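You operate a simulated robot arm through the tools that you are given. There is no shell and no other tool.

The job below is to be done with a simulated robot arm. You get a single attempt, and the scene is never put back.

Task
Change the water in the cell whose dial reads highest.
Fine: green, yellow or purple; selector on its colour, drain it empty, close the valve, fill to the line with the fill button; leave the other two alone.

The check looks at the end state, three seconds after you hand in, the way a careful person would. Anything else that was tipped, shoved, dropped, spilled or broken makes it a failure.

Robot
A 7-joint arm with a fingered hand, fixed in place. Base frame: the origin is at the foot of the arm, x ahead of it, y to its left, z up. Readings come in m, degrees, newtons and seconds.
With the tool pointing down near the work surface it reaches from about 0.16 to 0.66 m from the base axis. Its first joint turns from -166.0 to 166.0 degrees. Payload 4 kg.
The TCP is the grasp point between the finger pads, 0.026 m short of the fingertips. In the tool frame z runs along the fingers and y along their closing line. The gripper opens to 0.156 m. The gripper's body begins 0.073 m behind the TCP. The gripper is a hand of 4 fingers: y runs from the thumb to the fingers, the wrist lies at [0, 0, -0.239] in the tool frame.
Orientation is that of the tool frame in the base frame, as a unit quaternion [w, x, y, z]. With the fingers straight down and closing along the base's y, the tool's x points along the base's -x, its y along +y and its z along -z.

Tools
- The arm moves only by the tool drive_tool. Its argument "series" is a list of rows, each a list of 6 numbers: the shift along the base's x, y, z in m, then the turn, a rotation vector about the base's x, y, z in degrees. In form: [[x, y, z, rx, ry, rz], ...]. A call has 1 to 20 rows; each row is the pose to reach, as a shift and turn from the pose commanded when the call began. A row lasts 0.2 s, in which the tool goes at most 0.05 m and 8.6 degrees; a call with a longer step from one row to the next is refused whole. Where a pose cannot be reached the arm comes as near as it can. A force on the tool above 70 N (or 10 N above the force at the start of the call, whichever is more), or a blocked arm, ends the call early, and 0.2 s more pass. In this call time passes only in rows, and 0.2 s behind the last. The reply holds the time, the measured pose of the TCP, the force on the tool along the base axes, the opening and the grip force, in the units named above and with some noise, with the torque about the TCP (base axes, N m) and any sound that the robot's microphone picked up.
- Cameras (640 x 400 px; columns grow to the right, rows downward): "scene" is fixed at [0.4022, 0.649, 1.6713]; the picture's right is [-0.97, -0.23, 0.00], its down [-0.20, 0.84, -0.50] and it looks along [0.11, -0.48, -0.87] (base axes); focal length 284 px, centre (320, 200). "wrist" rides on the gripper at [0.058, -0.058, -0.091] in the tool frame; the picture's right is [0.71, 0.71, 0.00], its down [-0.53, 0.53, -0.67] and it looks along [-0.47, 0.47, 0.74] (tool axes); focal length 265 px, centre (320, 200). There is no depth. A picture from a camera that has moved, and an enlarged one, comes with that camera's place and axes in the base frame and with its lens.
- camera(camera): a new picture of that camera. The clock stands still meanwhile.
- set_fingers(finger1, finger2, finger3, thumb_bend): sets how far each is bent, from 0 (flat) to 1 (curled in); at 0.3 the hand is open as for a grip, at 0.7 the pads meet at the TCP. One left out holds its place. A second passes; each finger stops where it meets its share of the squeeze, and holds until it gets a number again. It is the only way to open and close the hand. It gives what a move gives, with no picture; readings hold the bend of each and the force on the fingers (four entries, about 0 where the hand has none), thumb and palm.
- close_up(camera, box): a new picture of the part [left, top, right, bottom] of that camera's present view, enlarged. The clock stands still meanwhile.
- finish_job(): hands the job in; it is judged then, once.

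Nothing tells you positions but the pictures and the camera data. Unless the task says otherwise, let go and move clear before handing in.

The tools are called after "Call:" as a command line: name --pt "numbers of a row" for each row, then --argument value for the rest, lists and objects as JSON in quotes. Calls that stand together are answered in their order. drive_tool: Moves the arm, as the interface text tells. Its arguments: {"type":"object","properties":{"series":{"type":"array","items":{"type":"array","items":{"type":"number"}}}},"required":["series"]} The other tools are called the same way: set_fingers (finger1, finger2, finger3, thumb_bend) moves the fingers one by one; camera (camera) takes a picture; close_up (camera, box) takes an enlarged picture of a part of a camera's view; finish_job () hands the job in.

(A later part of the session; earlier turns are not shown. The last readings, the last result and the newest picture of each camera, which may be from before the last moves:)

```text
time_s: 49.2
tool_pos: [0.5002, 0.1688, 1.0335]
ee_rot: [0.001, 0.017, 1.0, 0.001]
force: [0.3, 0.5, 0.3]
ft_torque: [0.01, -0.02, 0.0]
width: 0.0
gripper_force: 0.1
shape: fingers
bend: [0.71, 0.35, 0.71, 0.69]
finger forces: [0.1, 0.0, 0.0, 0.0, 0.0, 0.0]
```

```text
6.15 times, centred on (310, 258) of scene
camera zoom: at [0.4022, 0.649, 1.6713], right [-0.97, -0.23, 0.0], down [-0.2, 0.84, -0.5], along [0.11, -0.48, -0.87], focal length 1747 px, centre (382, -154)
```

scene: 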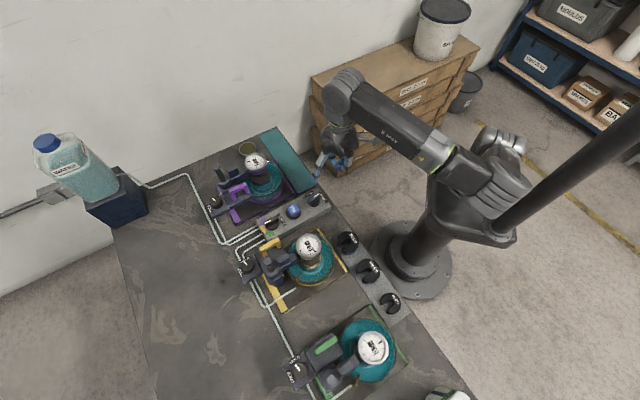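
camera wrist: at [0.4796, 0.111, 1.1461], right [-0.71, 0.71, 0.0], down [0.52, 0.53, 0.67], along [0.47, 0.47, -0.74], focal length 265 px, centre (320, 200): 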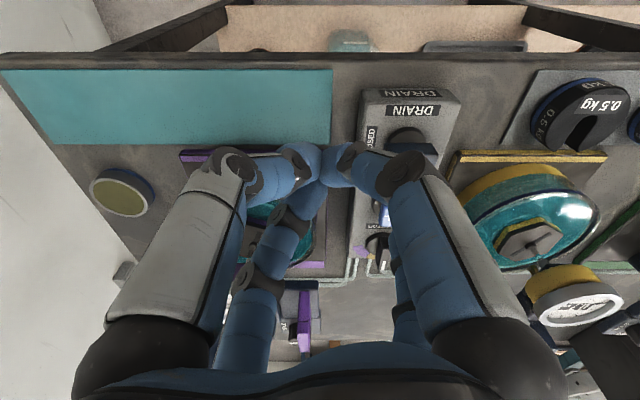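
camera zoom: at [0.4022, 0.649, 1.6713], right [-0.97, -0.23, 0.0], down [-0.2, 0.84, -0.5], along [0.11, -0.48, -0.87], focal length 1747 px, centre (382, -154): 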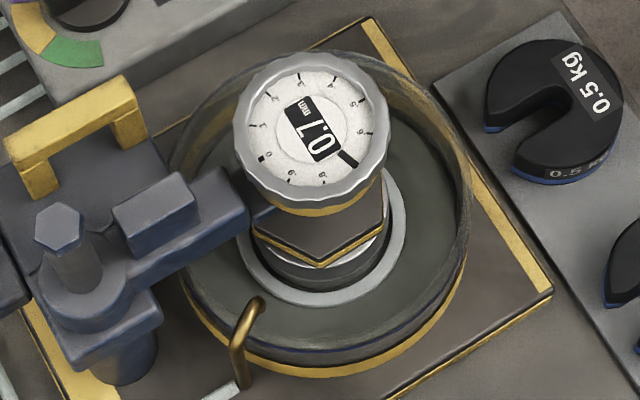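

The lever is back at CLOSED exactly as at the start, and the yellow cup is empty. Next is FILL: I'll close all digits into a bundle and hover above the button at (0.562, 0.304).

Call:
set_fingers --finger1 0.72 --finger2 0.72 --finger3 0.72 --thumb_bend 0.72

Call:
drive_tool --pt "0.012 0.025 0.005 0 0 0" --pt "0.024 0.055 0.01 0 0 0" --pt "0.04 0.085 0.01 0 0 0" --pt "0.052 0.115 0.01 0 0 0" --pt "0.062 0.1347 0.0 0 0 0"

Call:
close_up --camera "scene" --box '[255, 160, 335, 230]'

Call:
camera --camera "wrist"

```text
time_s: 50.2
tool_pos: [0.5008, 0.1688, 1.0328]
ee_rot: [0.001, 0.017, 1.0, 0.0]
force: [-0.2, -1.0, 1.1]
ft_torque: [0.02, 0.01, -0.02]
width: 0.0
gripper_force: 0.1
shape: fingers
bend: [0.71, 0.68, 0.71, 0.69]
finger forces: [0.0, 0.1, 0.1, 0.1, 0.0, 0.1]
```

```text
time_s: 51.4
tool_pos: [0.5639, 0.3049, 1.033]
ee_rot: [0.0, 0.018, 1.0, 0.0]
force: [0.1, 0.0, 0.8]
ft_torque: [0.0, 0.02, -0.07]
width: 0.0001
gripper_force: 0.0
shape: fingers
bend: [0.71, 0.68, 0.71, 0.69]
finger forces: [0.1, 0.0, 0.0, 0.1, 0.0, 0.0]
```

```text
5.71 times, centred on (295, 195) of scene
camera zoom: at [0.4022, 0.649, 1.6713], right [-0.97, -0.23, 0.0], down [-0.2, 0.84, -0.5], along [0.11, -0.48, -0.87], focal length 1622 px, centre (463, 229)
```

zoom: 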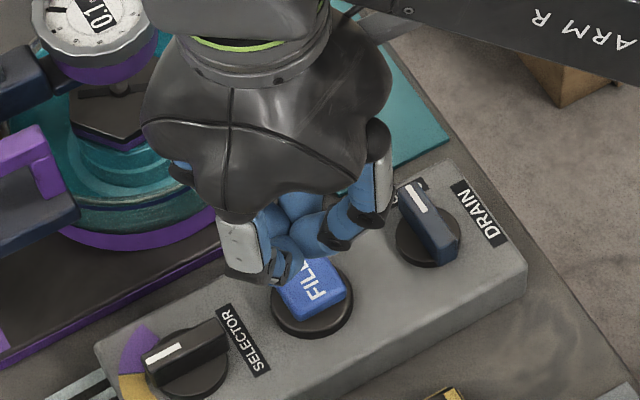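

```text
taken
camera wrist: at [0.503, 0.2477, 1.1252], right [-0.68, 0.73, 0.0], down [0.54, 0.51, 0.67], along [0.49, 0.46, -0.74], focal length 265 px, centre (320, 200)
```

wrist: 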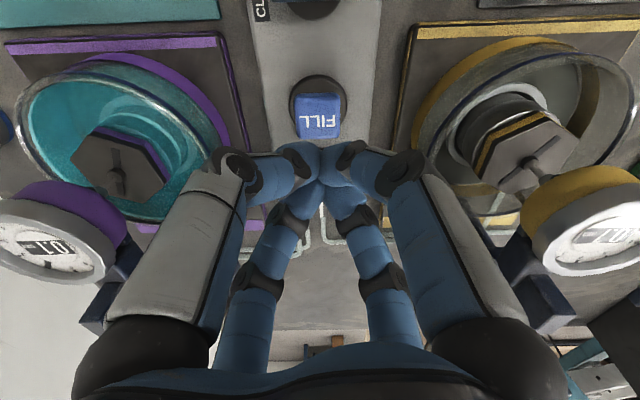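

Alignment over FILL is good and the wrist camera sees the yellow cup with its line. I'll lower to just above the button and capture the reference views.

Call:
drive_tool --pt "-0.001 0 -0.02 0 0 0" --pt "-0.001 0 -0.04 0 0 0" --pt "-0.001 0 -0.05 0 0 0"

Call:
close_up --camera "scene" --box '[255, 160, 335, 230]'

Call:
camera --camera "wrist"

Call:
close_up --camera "wrist" --box '[420, 40, 640, 240]'

```text
time_s: 52.2
tool_pos: [0.5629, 0.3042, 0.9841]
ee_rot: [0.002, 0.016, 1.0, 0.0]
force: [-1.3, 0.8, 3.5]
ft_torque: [0.03, 0.01, 0.01]
width: 0.0001
gripper_force: 0.0
shape: fingers
bend: [0.71, 0.68, 0.71, 0.69]
finger forces: [0.1, 0.1, 0.0, 0.0, 0.0, 0.1]
```

```text
5.71 times, centred on (295, 195) of scene
camera zoom: at [0.4022, 0.649, 1.6713], right [-0.97, -0.23, 0.0], down [-0.2, 0.84, -0.5], along [0.11, -0.48, -0.87], focal length 1622 px, centre (463, 229)
```

zoom: 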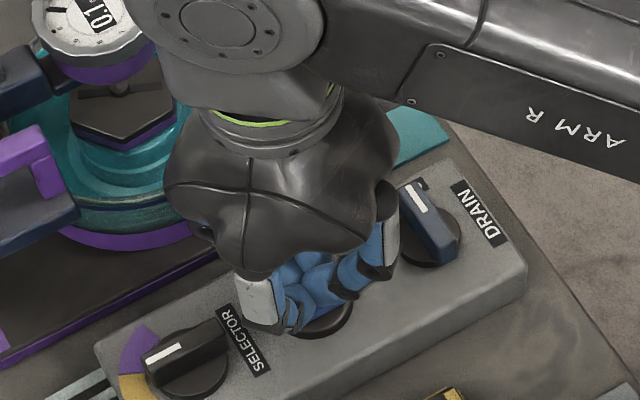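

```text
taken
camera wrist: at [0.5016, 0.2473, 1.0761], right [-0.68, 0.73, 0.0], down [0.54, 0.51, 0.67], along [0.49, 0.46, -0.74], focal length 265 px, centre (320, 200)
```

wrist: 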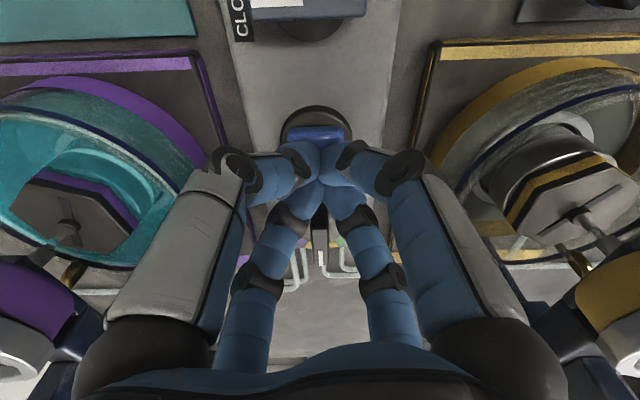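

```text
2.00 times, centred on (530, 140) of wrist
camera zoom: at [0.5016, 0.2473, 1.0761], right [-0.68, 0.73, 0.0], down [0.54, 0.51, 0.67], along [0.49, 0.46, -0.74], focal length 531 px, centre (-100, 320)
```

zoom: 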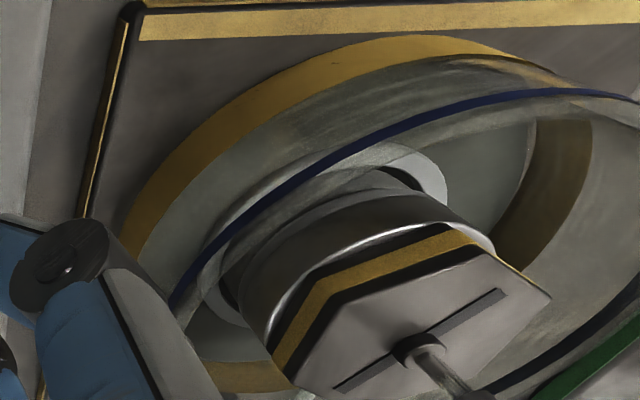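

The bundle is touching the button (3.5 N), and the cup's blue line shows clearly through the glass. Pressing a few millimetres, briefly.

Call:
drive_tool --pt "0 0 -0.003 0 0 0" --pt "0 0 -0.005 0 0 0"

Call:
close_up --camera "wrist" --box '[420, 40, 640, 240]'

Call:
close_up --camera "scene" --box '[270, 225, 350, 290]'

```text
time_s: 52.8
tool_pos: [0.5617, 0.3042, 0.979]
ee_rot: [0.001, 0.016, 1.0, 0.0]
force: [0.4, 1.0, 5.8]
ft_torque: [0.08, -0.01, -0.03]
width: 0.0001
gripper_force: 4.9
shape: fingers
bend: [0.71, 0.68, 0.71, 0.69]
finger forces: [0.0, 9.4, 0.1, 0.1, 0.0, 0.0]
heard: click
```

```text
2.00 times, centred on (530, 140) of wrist
camera zoom: at [0.5018, 0.2471, 1.0709], right [-0.68, 0.73, 0.0], down [0.54, 0.51, 0.67], along [0.49, 0.46, -0.74], focal length 531 px, centre (-100, 320)
```

zoom: 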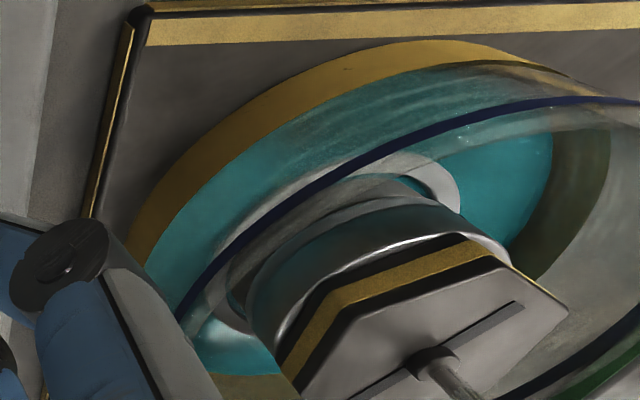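

```text
6.15 times, centred on (310, 258) of scene
camera zoom: at [0.4022, 0.649, 1.6713], right [-0.97, -0.23, 0.0], down [-0.2, 0.84, -0.5], along [0.11, -0.48, -0.87], focal length 1747 px, centre (382, -154)
```

zoom: 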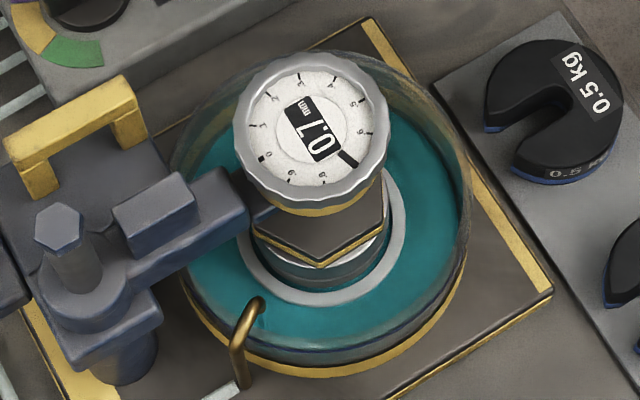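

A click, and water is filling the yellow cup. I'll hold the button in short increments and check the level each time.

Call:
drive_tool --pt "0 0 0 0 0 0"

Call:
close_up --camera "wrist" --box '[420, 40, 640, 240]'

Call:
close_up --camera "scene" --box '[270, 225, 350, 290]'

```text
time_s: 53.2
tool_pos: [0.562, 0.3038, 0.9778]
ee_rot: [0.001, 0.017, 1.0, 0.0]
force: [-0.1, 2.1, 4.3]
ft_torque: [0.12, 0.04, 0.02]
width: 0.0001
gripper_force: 4.8
shape: fingers
bend: [0.71, 0.68, 0.71, 0.69]
finger forces: [0.0, 9.6, 0.0, 0.0, 0.0, 0.0]
```

```text
2.00 times, centred on (530, 140) of wrist
camera zoom: at [0.5018, 0.2471, 1.0707], right [-0.68, 0.73, 0.0], down [0.54, 0.51, 0.67], along [0.49, 0.46, -0.74], focal length 531 px, centre (-100, 320)
```

zoom: 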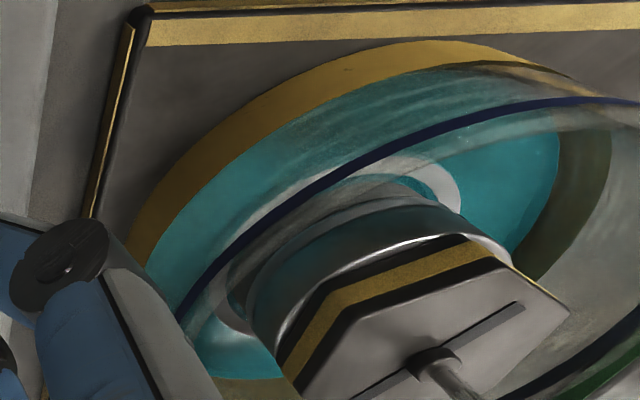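

```text
6.15 times, centred on (310, 258) of scene
camera zoom: at [0.4022, 0.649, 1.6713], right [-0.97, -0.23, 0.0], down [-0.2, 0.84, -0.5], along [0.11, -0.48, -0.87], focal length 1747 px, centre (382, -154)
```

zoom: 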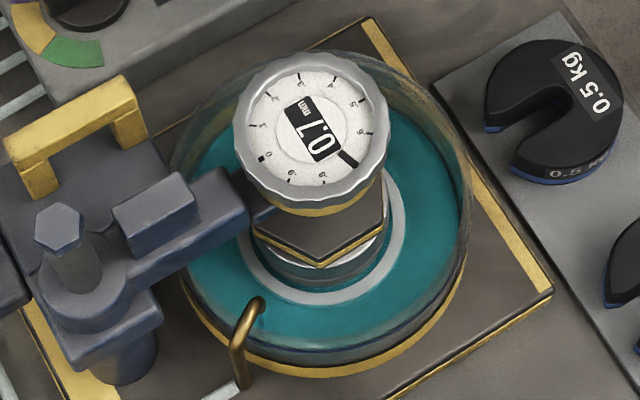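

The level rises slowly. Holding about another second.

Call:
drive_tool --pt "0 0 0 0 0 0" --pt "0 0 0 0 0 0" --pt "0 0 0 0 0 0" --pt "0 0 0 0 0 0"

Call:
close_up --camera "wrist" --box '[420, 40, 640, 240]'

Call:
close_up --camera "scene" --box '[270, 225, 350, 290]'

```text
time_s: 54.2
tool_pos: [0.5618, 0.3025, 0.9785]
ee_rot: [0.0, 0.016, 1.0, 0.0]
force: [-0.1, 1.7, 5.0]
ft_torque: [0.1, 0.01, 0.03]
width: 0.0001
gripper_force: 5.1
shape: fingers
bend: [0.71, 0.68, 0.71, 0.69]
finger forces: [0.1, 9.5, 0.0, 0.0, 0.0, 0.1]
```

```text
2.00 times, centred on (530, 140) of wrist
camera zoom: at [0.5018, 0.2471, 1.0707], right [-0.68, 0.73, 0.0], down [0.54, 0.51, 0.67], along [0.49, 0.46, -0.74], focal length 531 px, centre (-100, 320)
```

zoom: 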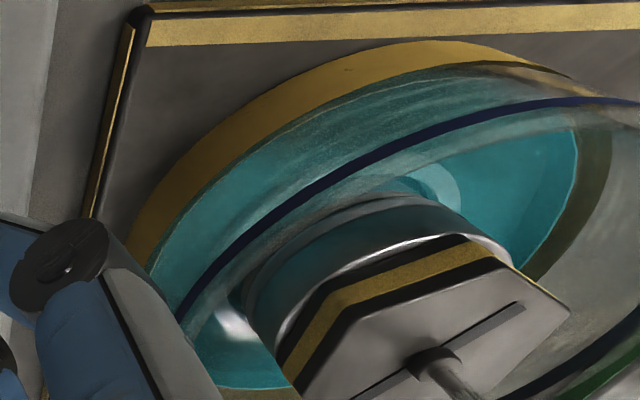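

```text
6.15 times, centred on (310, 258) of scene
camera zoom: at [0.4022, 0.649, 1.6713], right [-0.97, -0.23, 0.0], down [-0.2, 0.84, -0.5], along [0.11, -0.48, -0.87], focal length 1747 px, centre (382, -154)
```

zoom: 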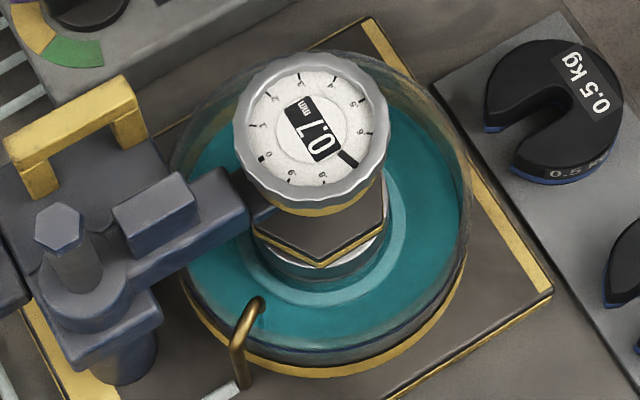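

Holding in further one-second increments.

Call:
drive_tool --pt "0 0 0 0 0 0" --pt "0 0 0 0 0 0" --pt "0 0 0 0 0 0" --pt "0 0 0 0 0 0"

Call:
camera --camera "wrist"

Call:
close_up --camera "wrist" --box '[420, 40, 640, 240]'

Call:
close_up --camera "scene" --box '[270, 225, 350, 290]'

Call:
close_up --camera "wrist" --box '[0, 40, 220, 240]'

```text
time_s: 55.2
tool_pos: [0.5627, 0.3039, 0.9783]
ee_rot: [0.001, 0.017, 1.0, 0.0]
force: [0.2, 1.8, 4.9]
ft_torque: [0.08, -0.02, -0.01]
width: 0.0
gripper_force: 5.0
shape: fingers
bend: [0.71, 0.68, 0.71, 0.69]
finger forces: [0.0, 9.5, 0.1, 0.0, 0.0, 0.0]
```

```text
taken
camera wrist: at [0.5018, 0.2471, 1.0707], right [-0.68, 0.73, 0.0], down [0.54, 0.51, 0.67], along [0.49, 0.46, -0.74], focal length 265 px, centre (320, 200)
```

wrist: 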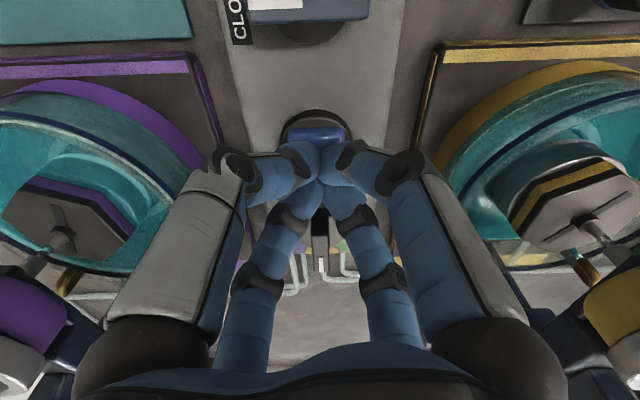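

```text
2.00 times, centred on (530, 140) of wrist
camera zoom: at [0.5018, 0.2471, 1.0707], right [-0.68, 0.73, 0.0], down [0.54, 0.51, 0.67], along [0.49, 0.46, -0.74], focal length 531 px, centre (-100, 320)
```

zoom: 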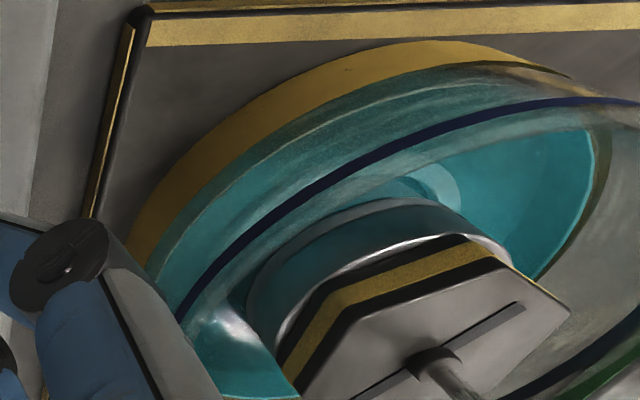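

```text
6.15 times, centred on (310, 258) of scene
camera zoom: at [0.4022, 0.649, 1.6713], right [-0.97, -0.23, 0.0], down [-0.2, 0.84, -0.5], along [0.11, -0.48, -0.87], focal length 1747 px, centre (382, -154)
```

zoom: 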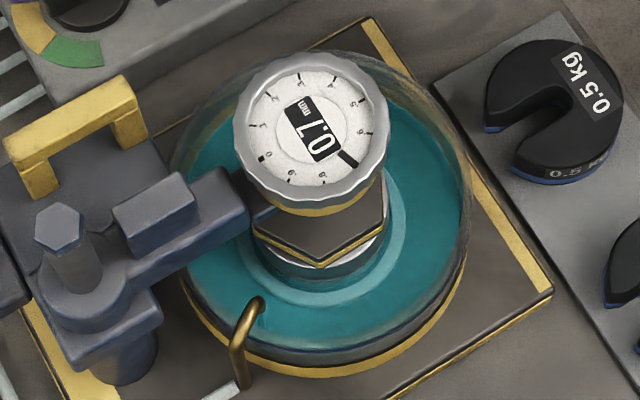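

```text
2.00 times, centred on (110, 140) of wrist
camera zoom: at [0.5018, 0.2471, 1.0707], right [-0.68, 0.73, 0.0], down [0.54, 0.51, 0.67], along [0.49, 0.46, -0.74], focal length 531 px, centre (740, 320)
```

zoom: 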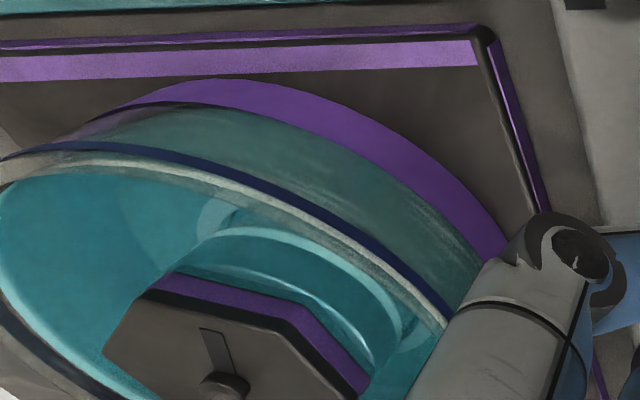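

The water surface (light edge) is still well below the blue line. The purple cup shows what "at the line" looks like. Holding about 1.4 s more.

Call:
drive_tool --pt "0 0 0 0 0 0" --pt "0 0 0 0 0 0" --pt "0 0 0 0 0 0" --pt "0 0 0 0 0 0" --pt "0 0 0 0 0 0" --pt "0 0 0 0 0 0"

Call:
close_up --camera "wrist" --box '[420, 40, 640, 240]'

Call:
close_up --camera "scene" --box '[270, 225, 350, 290]'

```text
time_s: 56.6
tool_pos: [0.5631, 0.3048, 0.9786]
ee_rot: [0.001, 0.016, 1.0, 0.0]
force: [0.0, 1.3, 5.4]
ft_torque: [0.12, 0.0, -0.03]
width: 0.0001
gripper_force: 4.7
shape: fingers
bend: [0.71, 0.68, 0.71, 0.69]
finger forces: [0.0, 9.5, 0.0, 0.1, 0.0, 0.1]
```

```text
2.00 times, centred on (530, 140) of wrist
camera zoom: at [0.5018, 0.2471, 1.0707], right [-0.68, 0.73, 0.0], down [0.54, 0.51, 0.67], along [0.49, 0.46, -0.74], focal length 531 px, centre (-100, 320)
```

zoom: 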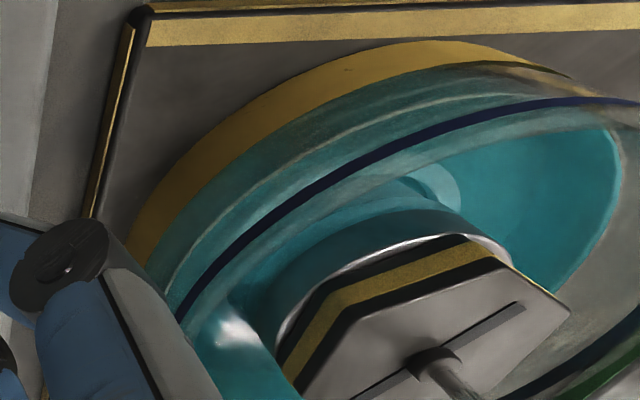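

```text
6.15 times, centred on (310, 258) of scene
camera zoom: at [0.4022, 0.649, 1.6713], right [-0.97, -0.23, 0.0], down [-0.2, 0.84, -0.5], along [0.11, -0.48, -0.87], focal length 1747 px, centre (382, -154)
```

zoom: 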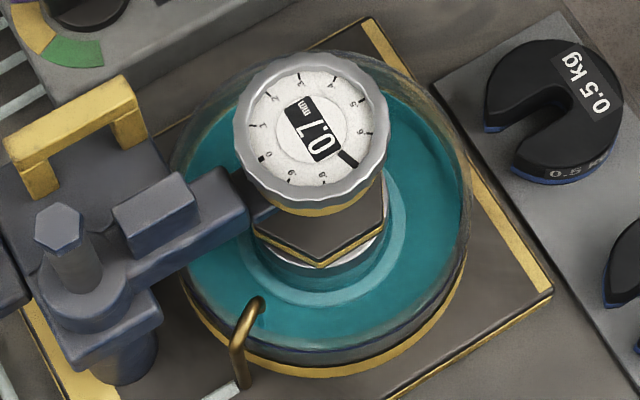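

Still below the line. Another 1.4 s.

Call:
drive_tool --pt "0 0 0 0 0 0" --pt "0 0 0 0 0 0" --pt "0 0 0 0 0 0" --pt "0 0 0 0 0 0" --pt "0 0 0 0 0 0" --pt "0 0 0 0 0 0"

Call:
close_up --camera "wrist" --box '[420, 40, 640, 240]'

Call:
close_up --camera "scene" --box '[270, 225, 350, 290]'

```text
time_s: 58.0
tool_pos: [0.5619, 0.3033, 0.9781]
ee_rot: [0.001, 0.017, 1.0, 0.0]
force: [-0.1, 1.5, 5.3]
ft_torque: [0.13, 0.02, 0.02]
width: 0.0
gripper_force: 4.9
shape: fingers
bend: [0.71, 0.68, 0.71, 0.69]
finger forces: [0.1, 9.5, 0.0, 0.0, 0.0, 0.0]
```

```text
2.00 times, centred on (530, 140) of wrist
camera zoom: at [0.5018, 0.2471, 1.0707], right [-0.68, 0.73, 0.0], down [0.54, 0.51, 0.67], along [0.49, 0.46, -0.74], focal length 531 px, centre (-100, 320)
```

zoom: 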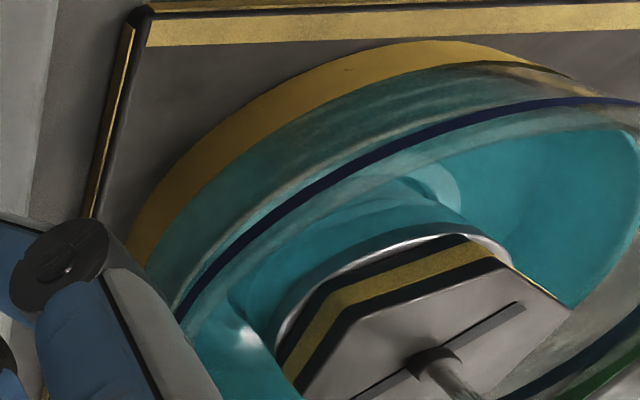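

```text
6.15 times, centred on (310, 258) of scene
camera zoom: at [0.4022, 0.649, 1.6713], right [-0.97, -0.23, 0.0], down [-0.2, 0.84, -0.5], along [0.11, -0.48, -0.87], focal length 1747 px, centre (382, -154)
```

zoom: 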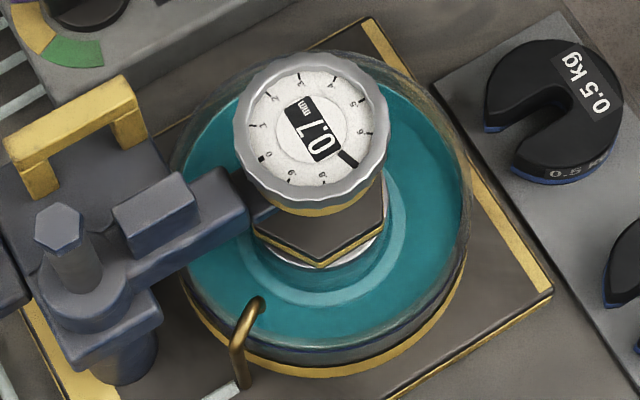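

The water edge is now just under the blue line. Before the last bit I'll compare finely against the other cups; the clock stands still during pictures.

Call:
close_up --camera "wrist" --box '[480, 70, 600, 150]'

Call:
close_up --camera "wrist" --box '[40, 90, 160, 170]'

Call:
close_up --camera "scene" --box '[290, 270, 340, 300]'

Call:
close_up --camera "scene" --box '[245, 180, 295, 210]'

Call:
close_up --camera "scene" --box '[345, 365, 405, 400]'

```text
5.00 times, centred on (540, 110) of wrist
camera zoom: at [0.5018, 0.2471, 1.0707], right [-0.68, 0.73, 0.0], down [0.54, 0.51, 0.67], along [0.49, 0.46, -0.74], focal length 1327 px, centre (-780, 650)
```

zoom: 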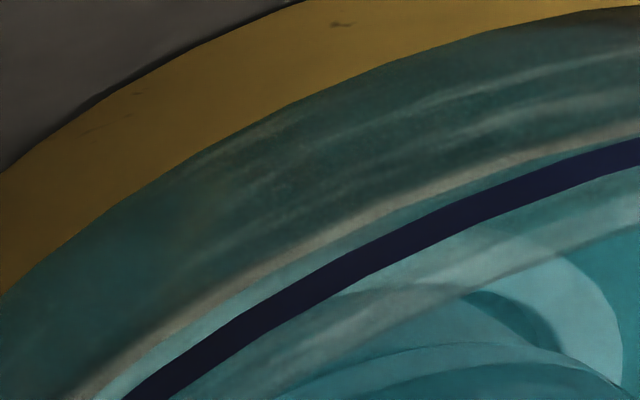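

```text
5.00 times, centred on (100, 130) of wrist
camera zoom: at [0.5018, 0.2471, 1.0707], right [-0.68, 0.73, 0.0], down [0.54, 0.51, 0.67], along [0.49, 0.46, -0.74], focal length 1327 px, centre (1420, 550)
```

zoom: 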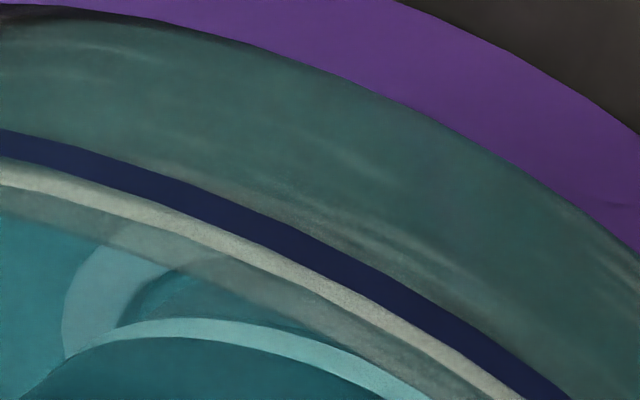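

```text
12.80 times, centred on (315, 285) of scene
camera zoom: at [0.4022, 0.649, 1.6713], right [-0.97, -0.23, 0.0], down [-0.2, 0.84, -0.5], along [0.11, -0.48, -0.87], focal length 3634 px, centre (384, -888)
```

zoom: 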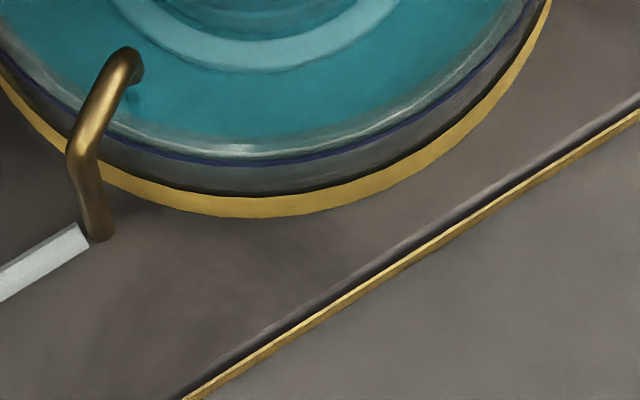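

```text
12.80 times, centred on (270, 195) of scene
camera zoom: at [0.4022, 0.649, 1.6713], right [-0.97, -0.23, 0.0], down [-0.2, 0.84, -0.5], along [0.11, -0.48, -0.87], focal length 3634 px, centre (960, 264)
```

zoom: 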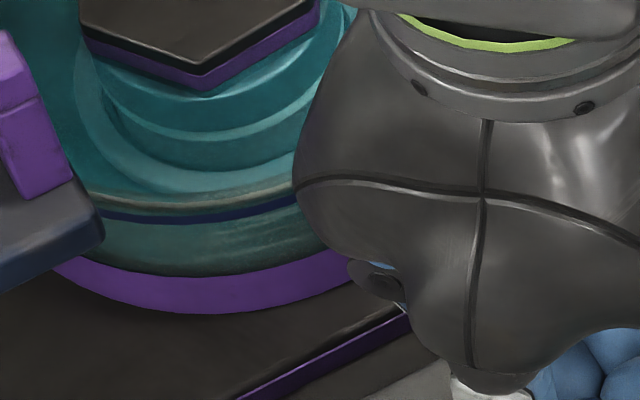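

```text
10.67 times, centred on (375, 382) of scene
camera zoom: at [0.4022, 0.649, 1.6713], right [-0.97, -0.23, 0.0], down [-0.2, 0.84, -0.5], along [0.11, -0.48, -0.87], focal length 3028 px, centre (-267, -1747)
```

zoom: 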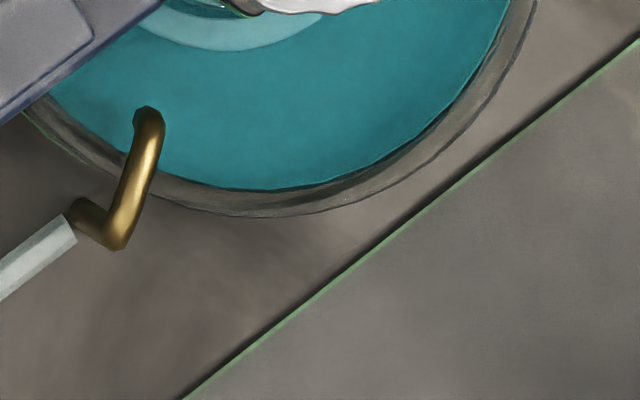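

Call:
close_up --camera "wrist" --box '[0, 180, 150, 280]'

Call:
close_up --camera "wrist" --box '[560, 90, 640, 240]'

Call:
close_up --camera "wrist" --box '[0, 90, 90, 170]'

```text
4.00 times, centred on (75, 230) of wrist
camera zoom: at [0.5018, 0.2471, 1.0707], right [-0.68, 0.73, 0.0], down [0.54, 0.51, 0.67], along [0.49, 0.46, -0.74], focal length 1062 px, centre (1300, 80)
```

zoom: 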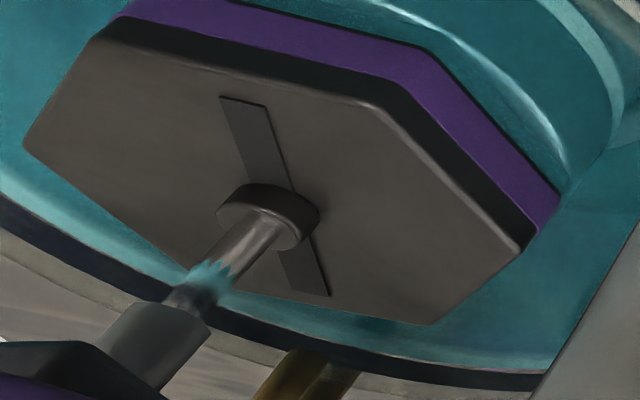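

```text
2.67 times, centred on (600, 165) of wrist
camera zoom: at [0.5018, 0.2471, 1.0707], right [-0.68, 0.73, 0.0], down [0.54, 0.51, 0.67], along [0.49, 0.46, -0.74], focal length 708 px, centre (-427, 293)
```

zoom: 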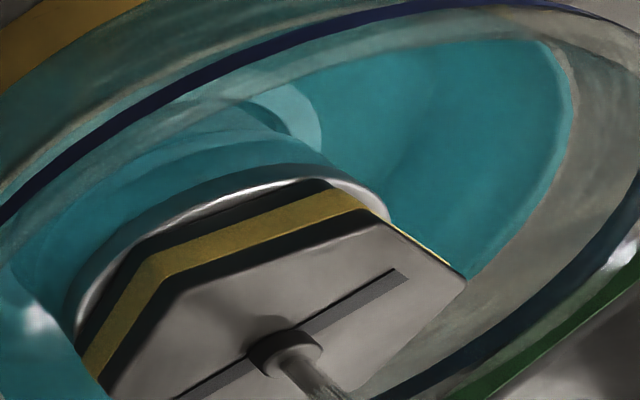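

```text
5.00 times, centred on (45, 130) of wrist
camera zoom: at [0.5018, 0.2471, 1.0707], right [-0.68, 0.73, 0.0], down [0.54, 0.51, 0.67], along [0.49, 0.46, -0.74], focal length 1327 px, centre (1695, 550)
```

zoom: 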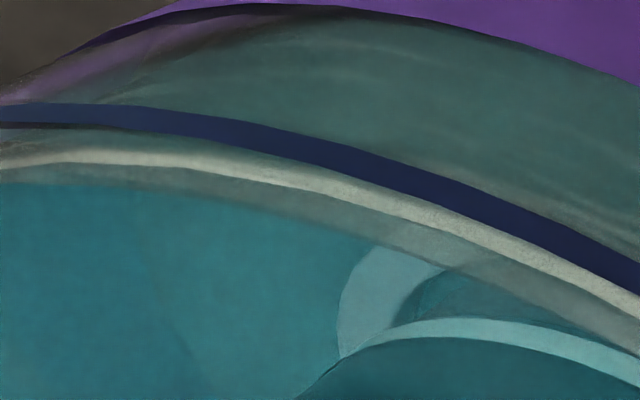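

On the purple cup the water edge meets the blue line, so that is my reference. The yellow cup still needs roughly 2 s, so I'll hold 1.0 s and recheck.

Call:
drive_tool --pt "0 0 0 0 0 0" --pt "0 0 0 0 0 0" --pt "0 0 0 0 0 0" --pt "0 0 0 0 0 0"

Call:
close_up --camera "wrist" --box '[480, 70, 600, 150]'

Call:
close_up --camera "wrist" --box '[560, 90, 640, 240]'

Call:
close_up --camera "scene" --box '[290, 270, 340, 300]'

```text
time_s: 59.0
tool_pos: [0.5627, 0.3026, 0.9797]
ee_rot: [0.001, 0.017, 1.0, 0.0]
force: [0.7, 1.7, 5.2]
ft_torque: [0.09, -0.01, 0.01]
width: 0.0002
gripper_force: 4.4
shape: fingers
bend: [0.71, 0.68, 0.71, 0.69]
finger forces: [0.0, 9.5, 0.1, 0.1, 0.0, 0.0]
```

```text
5.00 times, centred on (540, 110) of wrist
camera zoom: at [0.5018, 0.2471, 1.0707], right [-0.68, 0.73, 0.0], down [0.54, 0.51, 0.67], along [0.49, 0.46, -0.74], focal length 1327 px, centre (-780, 650)
```

zoom: 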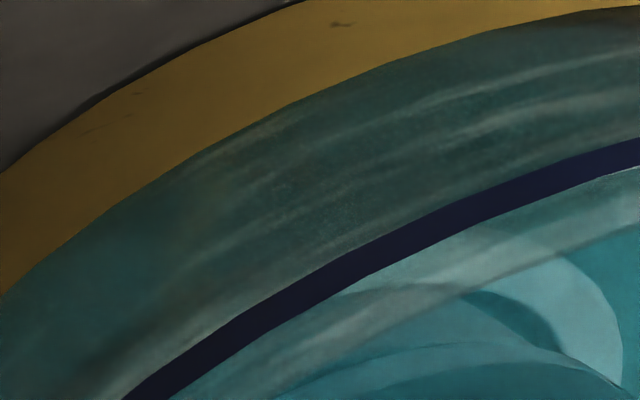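

```text
2.67 times, centred on (600, 165) of wrist
camera zoom: at [0.5018, 0.2471, 1.0707], right [-0.68, 0.73, 0.0], down [0.54, 0.51, 0.67], along [0.49, 0.46, -0.74], focal length 708 px, centre (-427, 293)
```

zoom: 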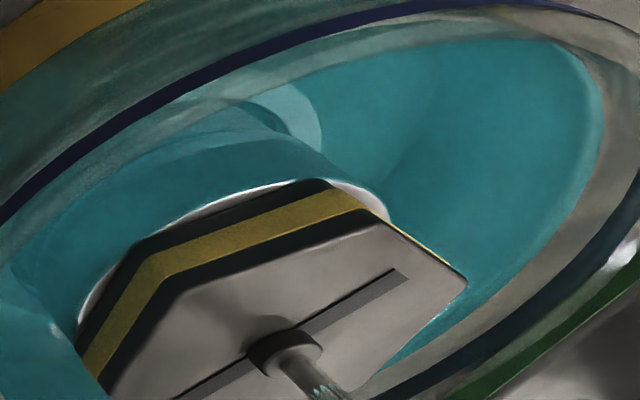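

```text
12.80 times, centred on (315, 285) of scene
camera zoom: at [0.4022, 0.649, 1.6713], right [-0.97, -0.23, 0.0], down [-0.2, 0.84, -0.5], along [0.11, -0.48, -0.87], focal length 3634 px, centre (384, -888)
```

zoom: 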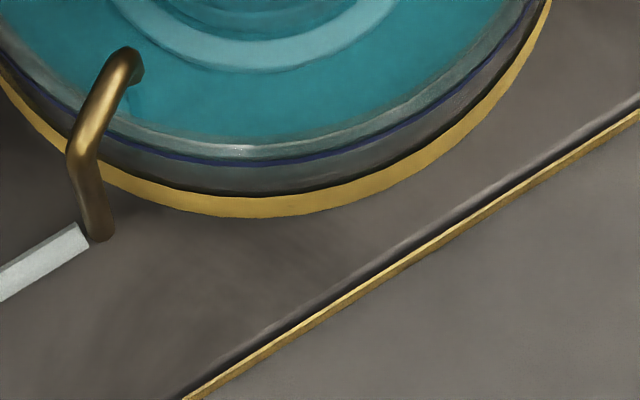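

Very close now: the meniscus is behind the blue line from this viewpoint. One 0.4 s increment.

Call:
drive_tool --pt "0 0 0 0 0 0"

Call:
close_up --camera "wrist" --box '[480, 70, 600, 150]'

Call:
close_up --camera "wrist" --box '[560, 90, 640, 240]'

Call:
close_up --camera "wrist" --box '[0, 90, 80, 240]'

```text
time_s: 59.4
tool_pos: [0.5634, 0.3042, 0.9781]
ee_rot: [0.0, 0.016, 1.0, 0.0]
force: [0.1, 2.1, 5.5]
ft_torque: [0.1, 0.0, 0.01]
width: 0.0
gripper_force: 4.6
shape: fingers
bend: [0.71, 0.68, 0.71, 0.69]
finger forces: [0.1, 9.5, 0.0, 0.0, 0.1, 0.0]
```

```text
5.00 times, centred on (540, 110) of wrist
camera zoom: at [0.5018, 0.2471, 1.0707], right [-0.68, 0.73, 0.0], down [0.54, 0.51, 0.67], along [0.49, 0.46, -0.74], focal length 1327 px, centre (-780, 650)
```

zoom: 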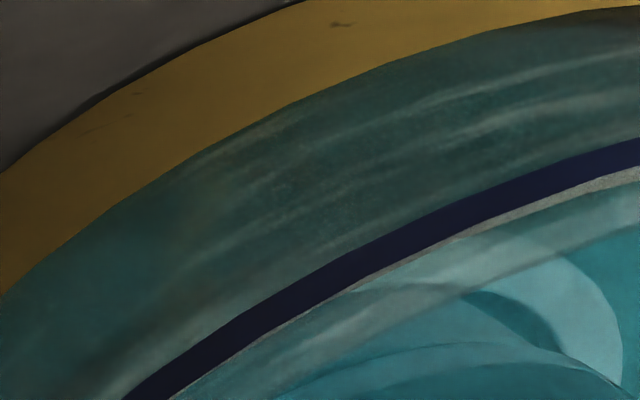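

```text
2.67 times, centred on (600, 165) of wrist
camera zoom: at [0.5018, 0.2471, 1.0707], right [-0.68, 0.73, 0.0], down [0.54, 0.51, 0.67], along [0.49, 0.46, -0.74], focal length 708 px, centre (-427, 293)
```

zoom: 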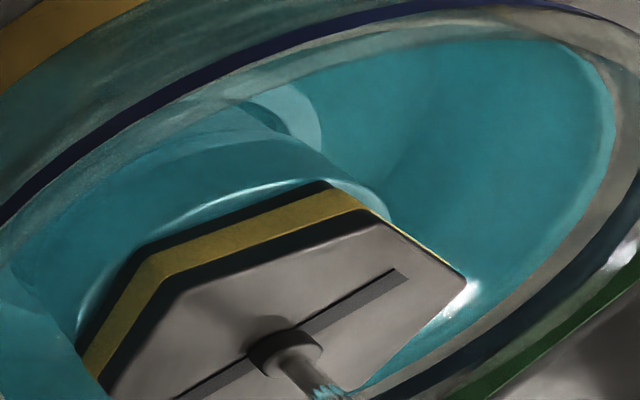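

```text
2.67 times, centred on (40, 165) of wrist
camera zoom: at [0.5018, 0.2471, 1.0707], right [-0.68, 0.73, 0.0], down [0.54, 0.51, 0.67], along [0.49, 0.46, -0.74], focal length 708 px, centre (1067, 293)
```

zoom: 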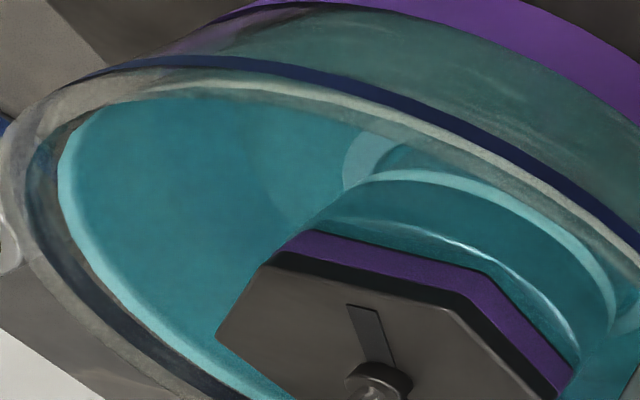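

Almost matching the purple reference. I'll hold one last 0.2 s and then lift off the button.

Call:
drive_tool --pt "0 0 0 0 0 0" --pt "0 0 0.015 0 0 0"

Call:
camera --camera "wrist"

Call:
close_up --camera "wrist" --box '[480, 70, 600, 150]'

Call:
close_up --camera "wrist" --box '[40, 80, 160, 160]'

Call:
close_up --camera "wrist" --box '[560, 90, 640, 240]'

Call:
close_up --camera "wrist" --box '[0, 90, 80, 240]'

```text
time_s: 60.0
tool_pos: [0.5623, 0.3037, 0.9931]
ee_rot: [-0.001, 0.017, 1.0, -0.001]
force: [-0.5, 0.0, 0.9]
ft_torque: [-0.03, -0.02, 0.0]
width: 0.0
gripper_force: 0.1
shape: fingers
bend: [0.71, 0.68, 0.71, 0.69]
finger forces: [0.0, 0.0, 0.0, 0.1, 0.1, 0.0]
```

```text
taken
camera wrist: at [0.502, 0.2469, 1.085], right [-0.68, 0.73, 0.0], down [0.54, 0.51, 0.67], along [0.49, 0.46, -0.74], focal length 265 px, centre (320, 200)
```

wrist: 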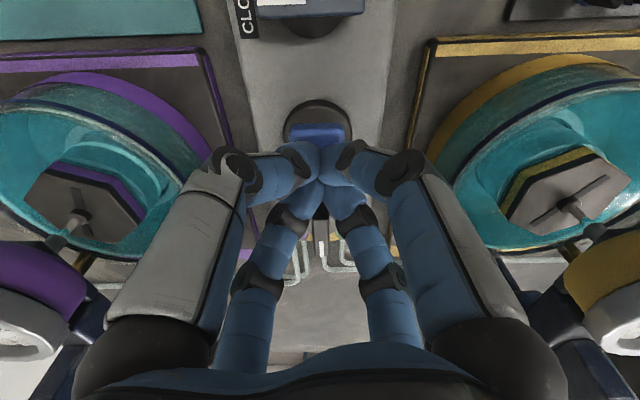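

```text
5.00 times, centred on (540, 110) of wrist
camera zoom: at [0.502, 0.2469, 1.085], right [-0.68, 0.73, 0.0], down [0.54, 0.51, 0.67], along [0.49, 0.46, -0.74], focal length 1327 px, centre (-780, 650)
```

zoom: 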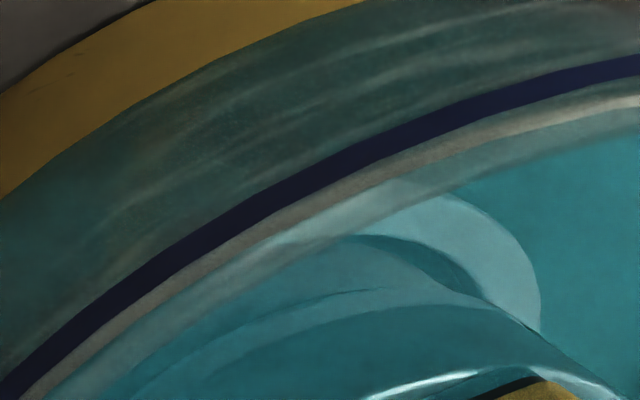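

```text
5.00 times, centred on (100, 120) of wrist
camera zoom: at [0.502, 0.2469, 1.085], right [-0.68, 0.73, 0.0], down [0.54, 0.51, 0.67], along [0.49, 0.46, -0.74], focal length 1327 px, centre (1420, 600)
```

zoom: 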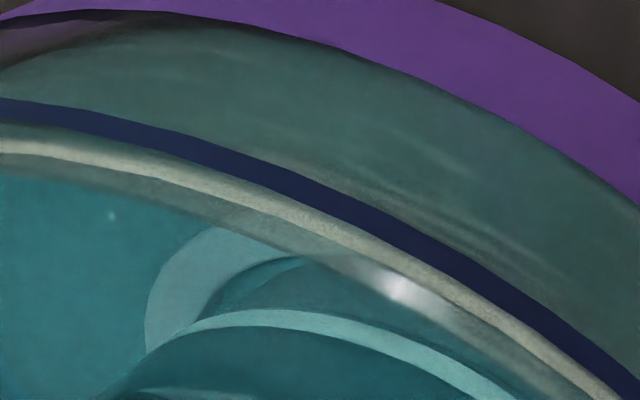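

```text
2.67 times, centred on (600, 165) of wrist
camera zoom: at [0.502, 0.2469, 1.085], right [-0.68, 0.73, 0.0], down [0.54, 0.51, 0.67], along [0.49, 0.46, -0.74], focal length 708 px, centre (-427, 293)
```

zoom: 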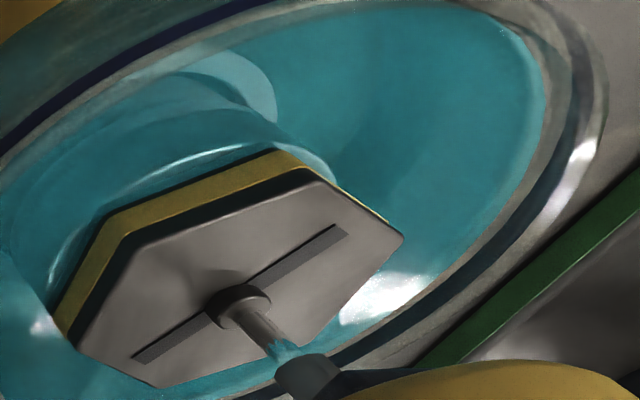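

```text
2.67 times, centred on (40, 165) of wrist
camera zoom: at [0.502, 0.2469, 1.085], right [-0.68, 0.73, 0.0], down [0.54, 0.51, 0.67], along [0.49, 0.46, -0.74], focal length 708 px, centre (1067, 293)
```

zoom: 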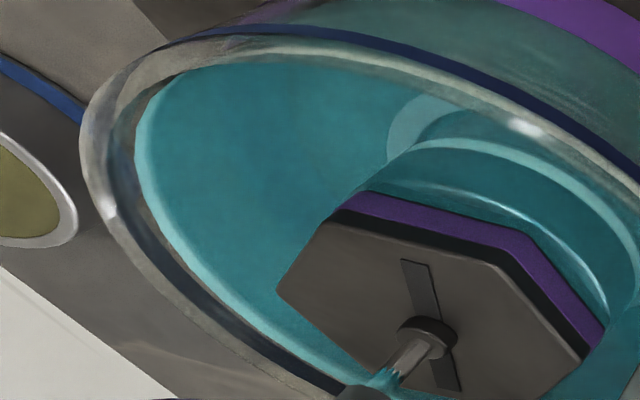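

Button released. I'll compare yellow with its starting picture and the other cups from the scene camera.

Call:
close_up --camera "scene" --box '[280, 232, 344, 292]'

Call:
close_up --camera "scene" --box '[232, 150, 304, 204]'

Call:
close_up --camera "scene" --box '[290, 270, 340, 300]'

Call:
close_up --camera "scene" --box '[300, 230, 340, 255]'

Call:
close_up --camera "wrist" --box '[480, 210, 640, 270]'

Call:
close_up --camera "wrist" --box '[0, 210, 160, 270]'

```text
6.67 times, centred on (312, 262) of scene
camera zoom: at [0.4022, 0.649, 1.6713], right [-0.97, -0.23, 0.0], down [-0.2, 0.84, -0.5], along [0.11, -0.48, -0.87], focal length 1893 px, centre (373, -213)
```

zoom: 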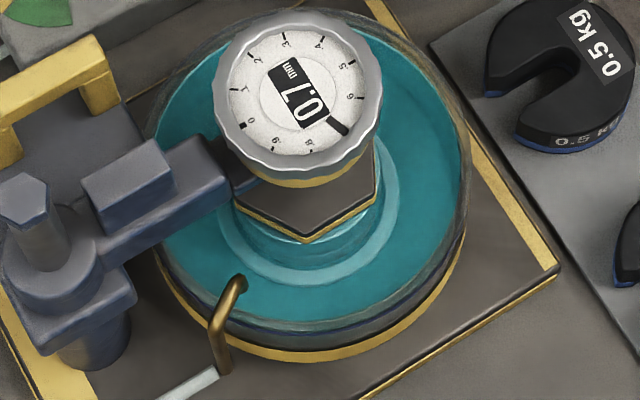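

```text
7.41 times, centred on (268, 177) of scene
camera zoom: at [0.4022, 0.649, 1.6713], right [-0.97, -0.23, 0.0], down [-0.2, 0.84, -0.5], along [0.11, -0.48, -0.87], focal length 2103 px, centre (705, 370)
```

zoom: 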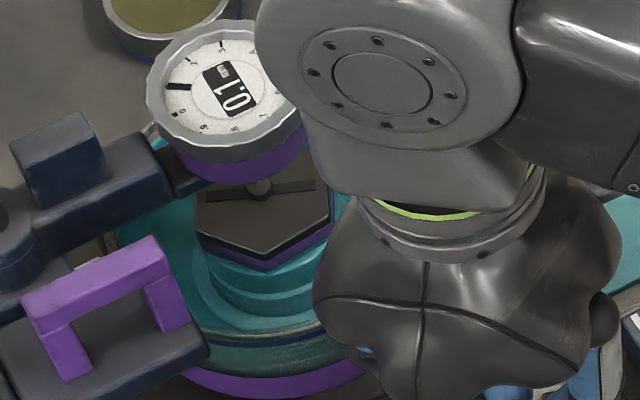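

```text
12.80 times, centred on (315, 285) of scene
camera zoom: at [0.4022, 0.649, 1.6713], right [-0.97, -0.23, 0.0], down [-0.2, 0.84, -0.5], along [0.11, -0.48, -0.87], focal length 3634 px, centre (384, -888)
```

zoom: 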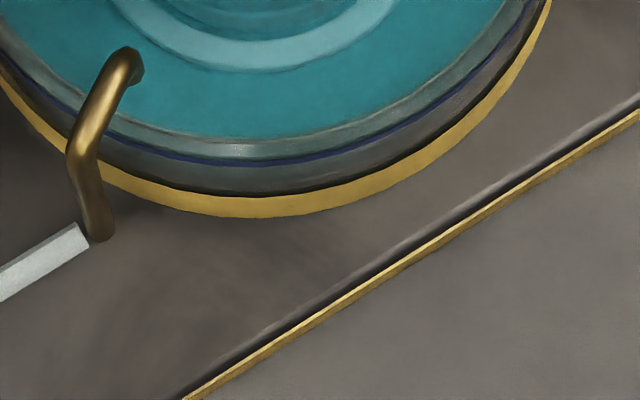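

```text
16.00 times, centred on (320, 242) of scene
camera zoom: at [0.4022, 0.649, 1.6713], right [-0.97, -0.23, 0.0], down [-0.2, 0.84, -0.5], along [0.11, -0.48, -0.87], focal length 4543 px, centre (320, -480)
```

zoom: 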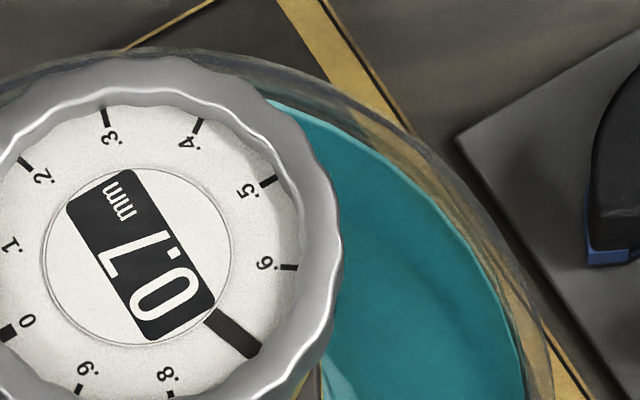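

```text
4.00 times, centred on (560, 240) of wrist
camera zoom: at [0.502, 0.2469, 1.085], right [-0.68, 0.73, 0.0], down [0.54, 0.51, 0.67], along [0.49, 0.46, -0.74], focal length 1062 px, centre (-640, 40)
```

zoom: 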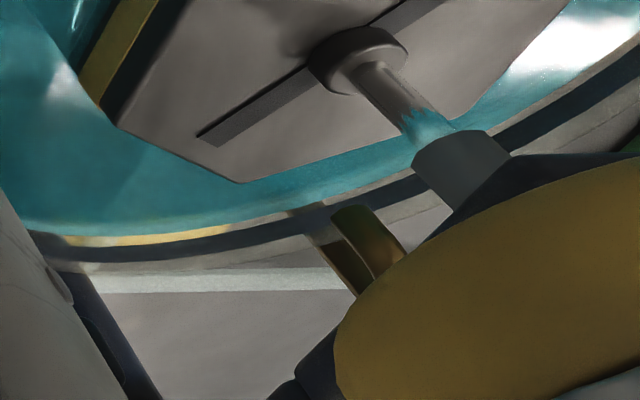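

```text
4.00 times, centred on (80, 240) of wrist
camera zoom: at [0.502, 0.2469, 1.085], right [-0.68, 0.73, 0.0], down [0.54, 0.51, 0.67], along [0.49, 0.46, -0.74], focal length 1062 px, centre (1280, 40)
```

zoom: 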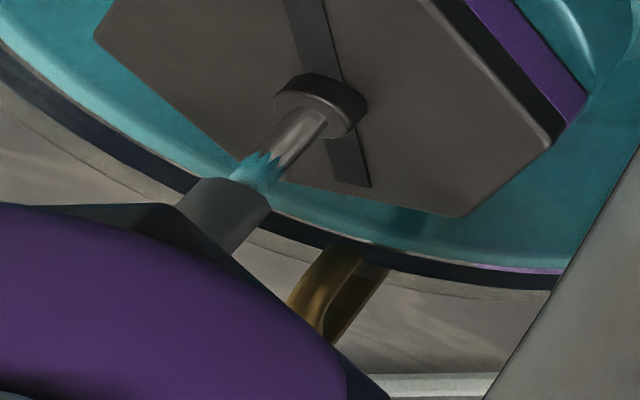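

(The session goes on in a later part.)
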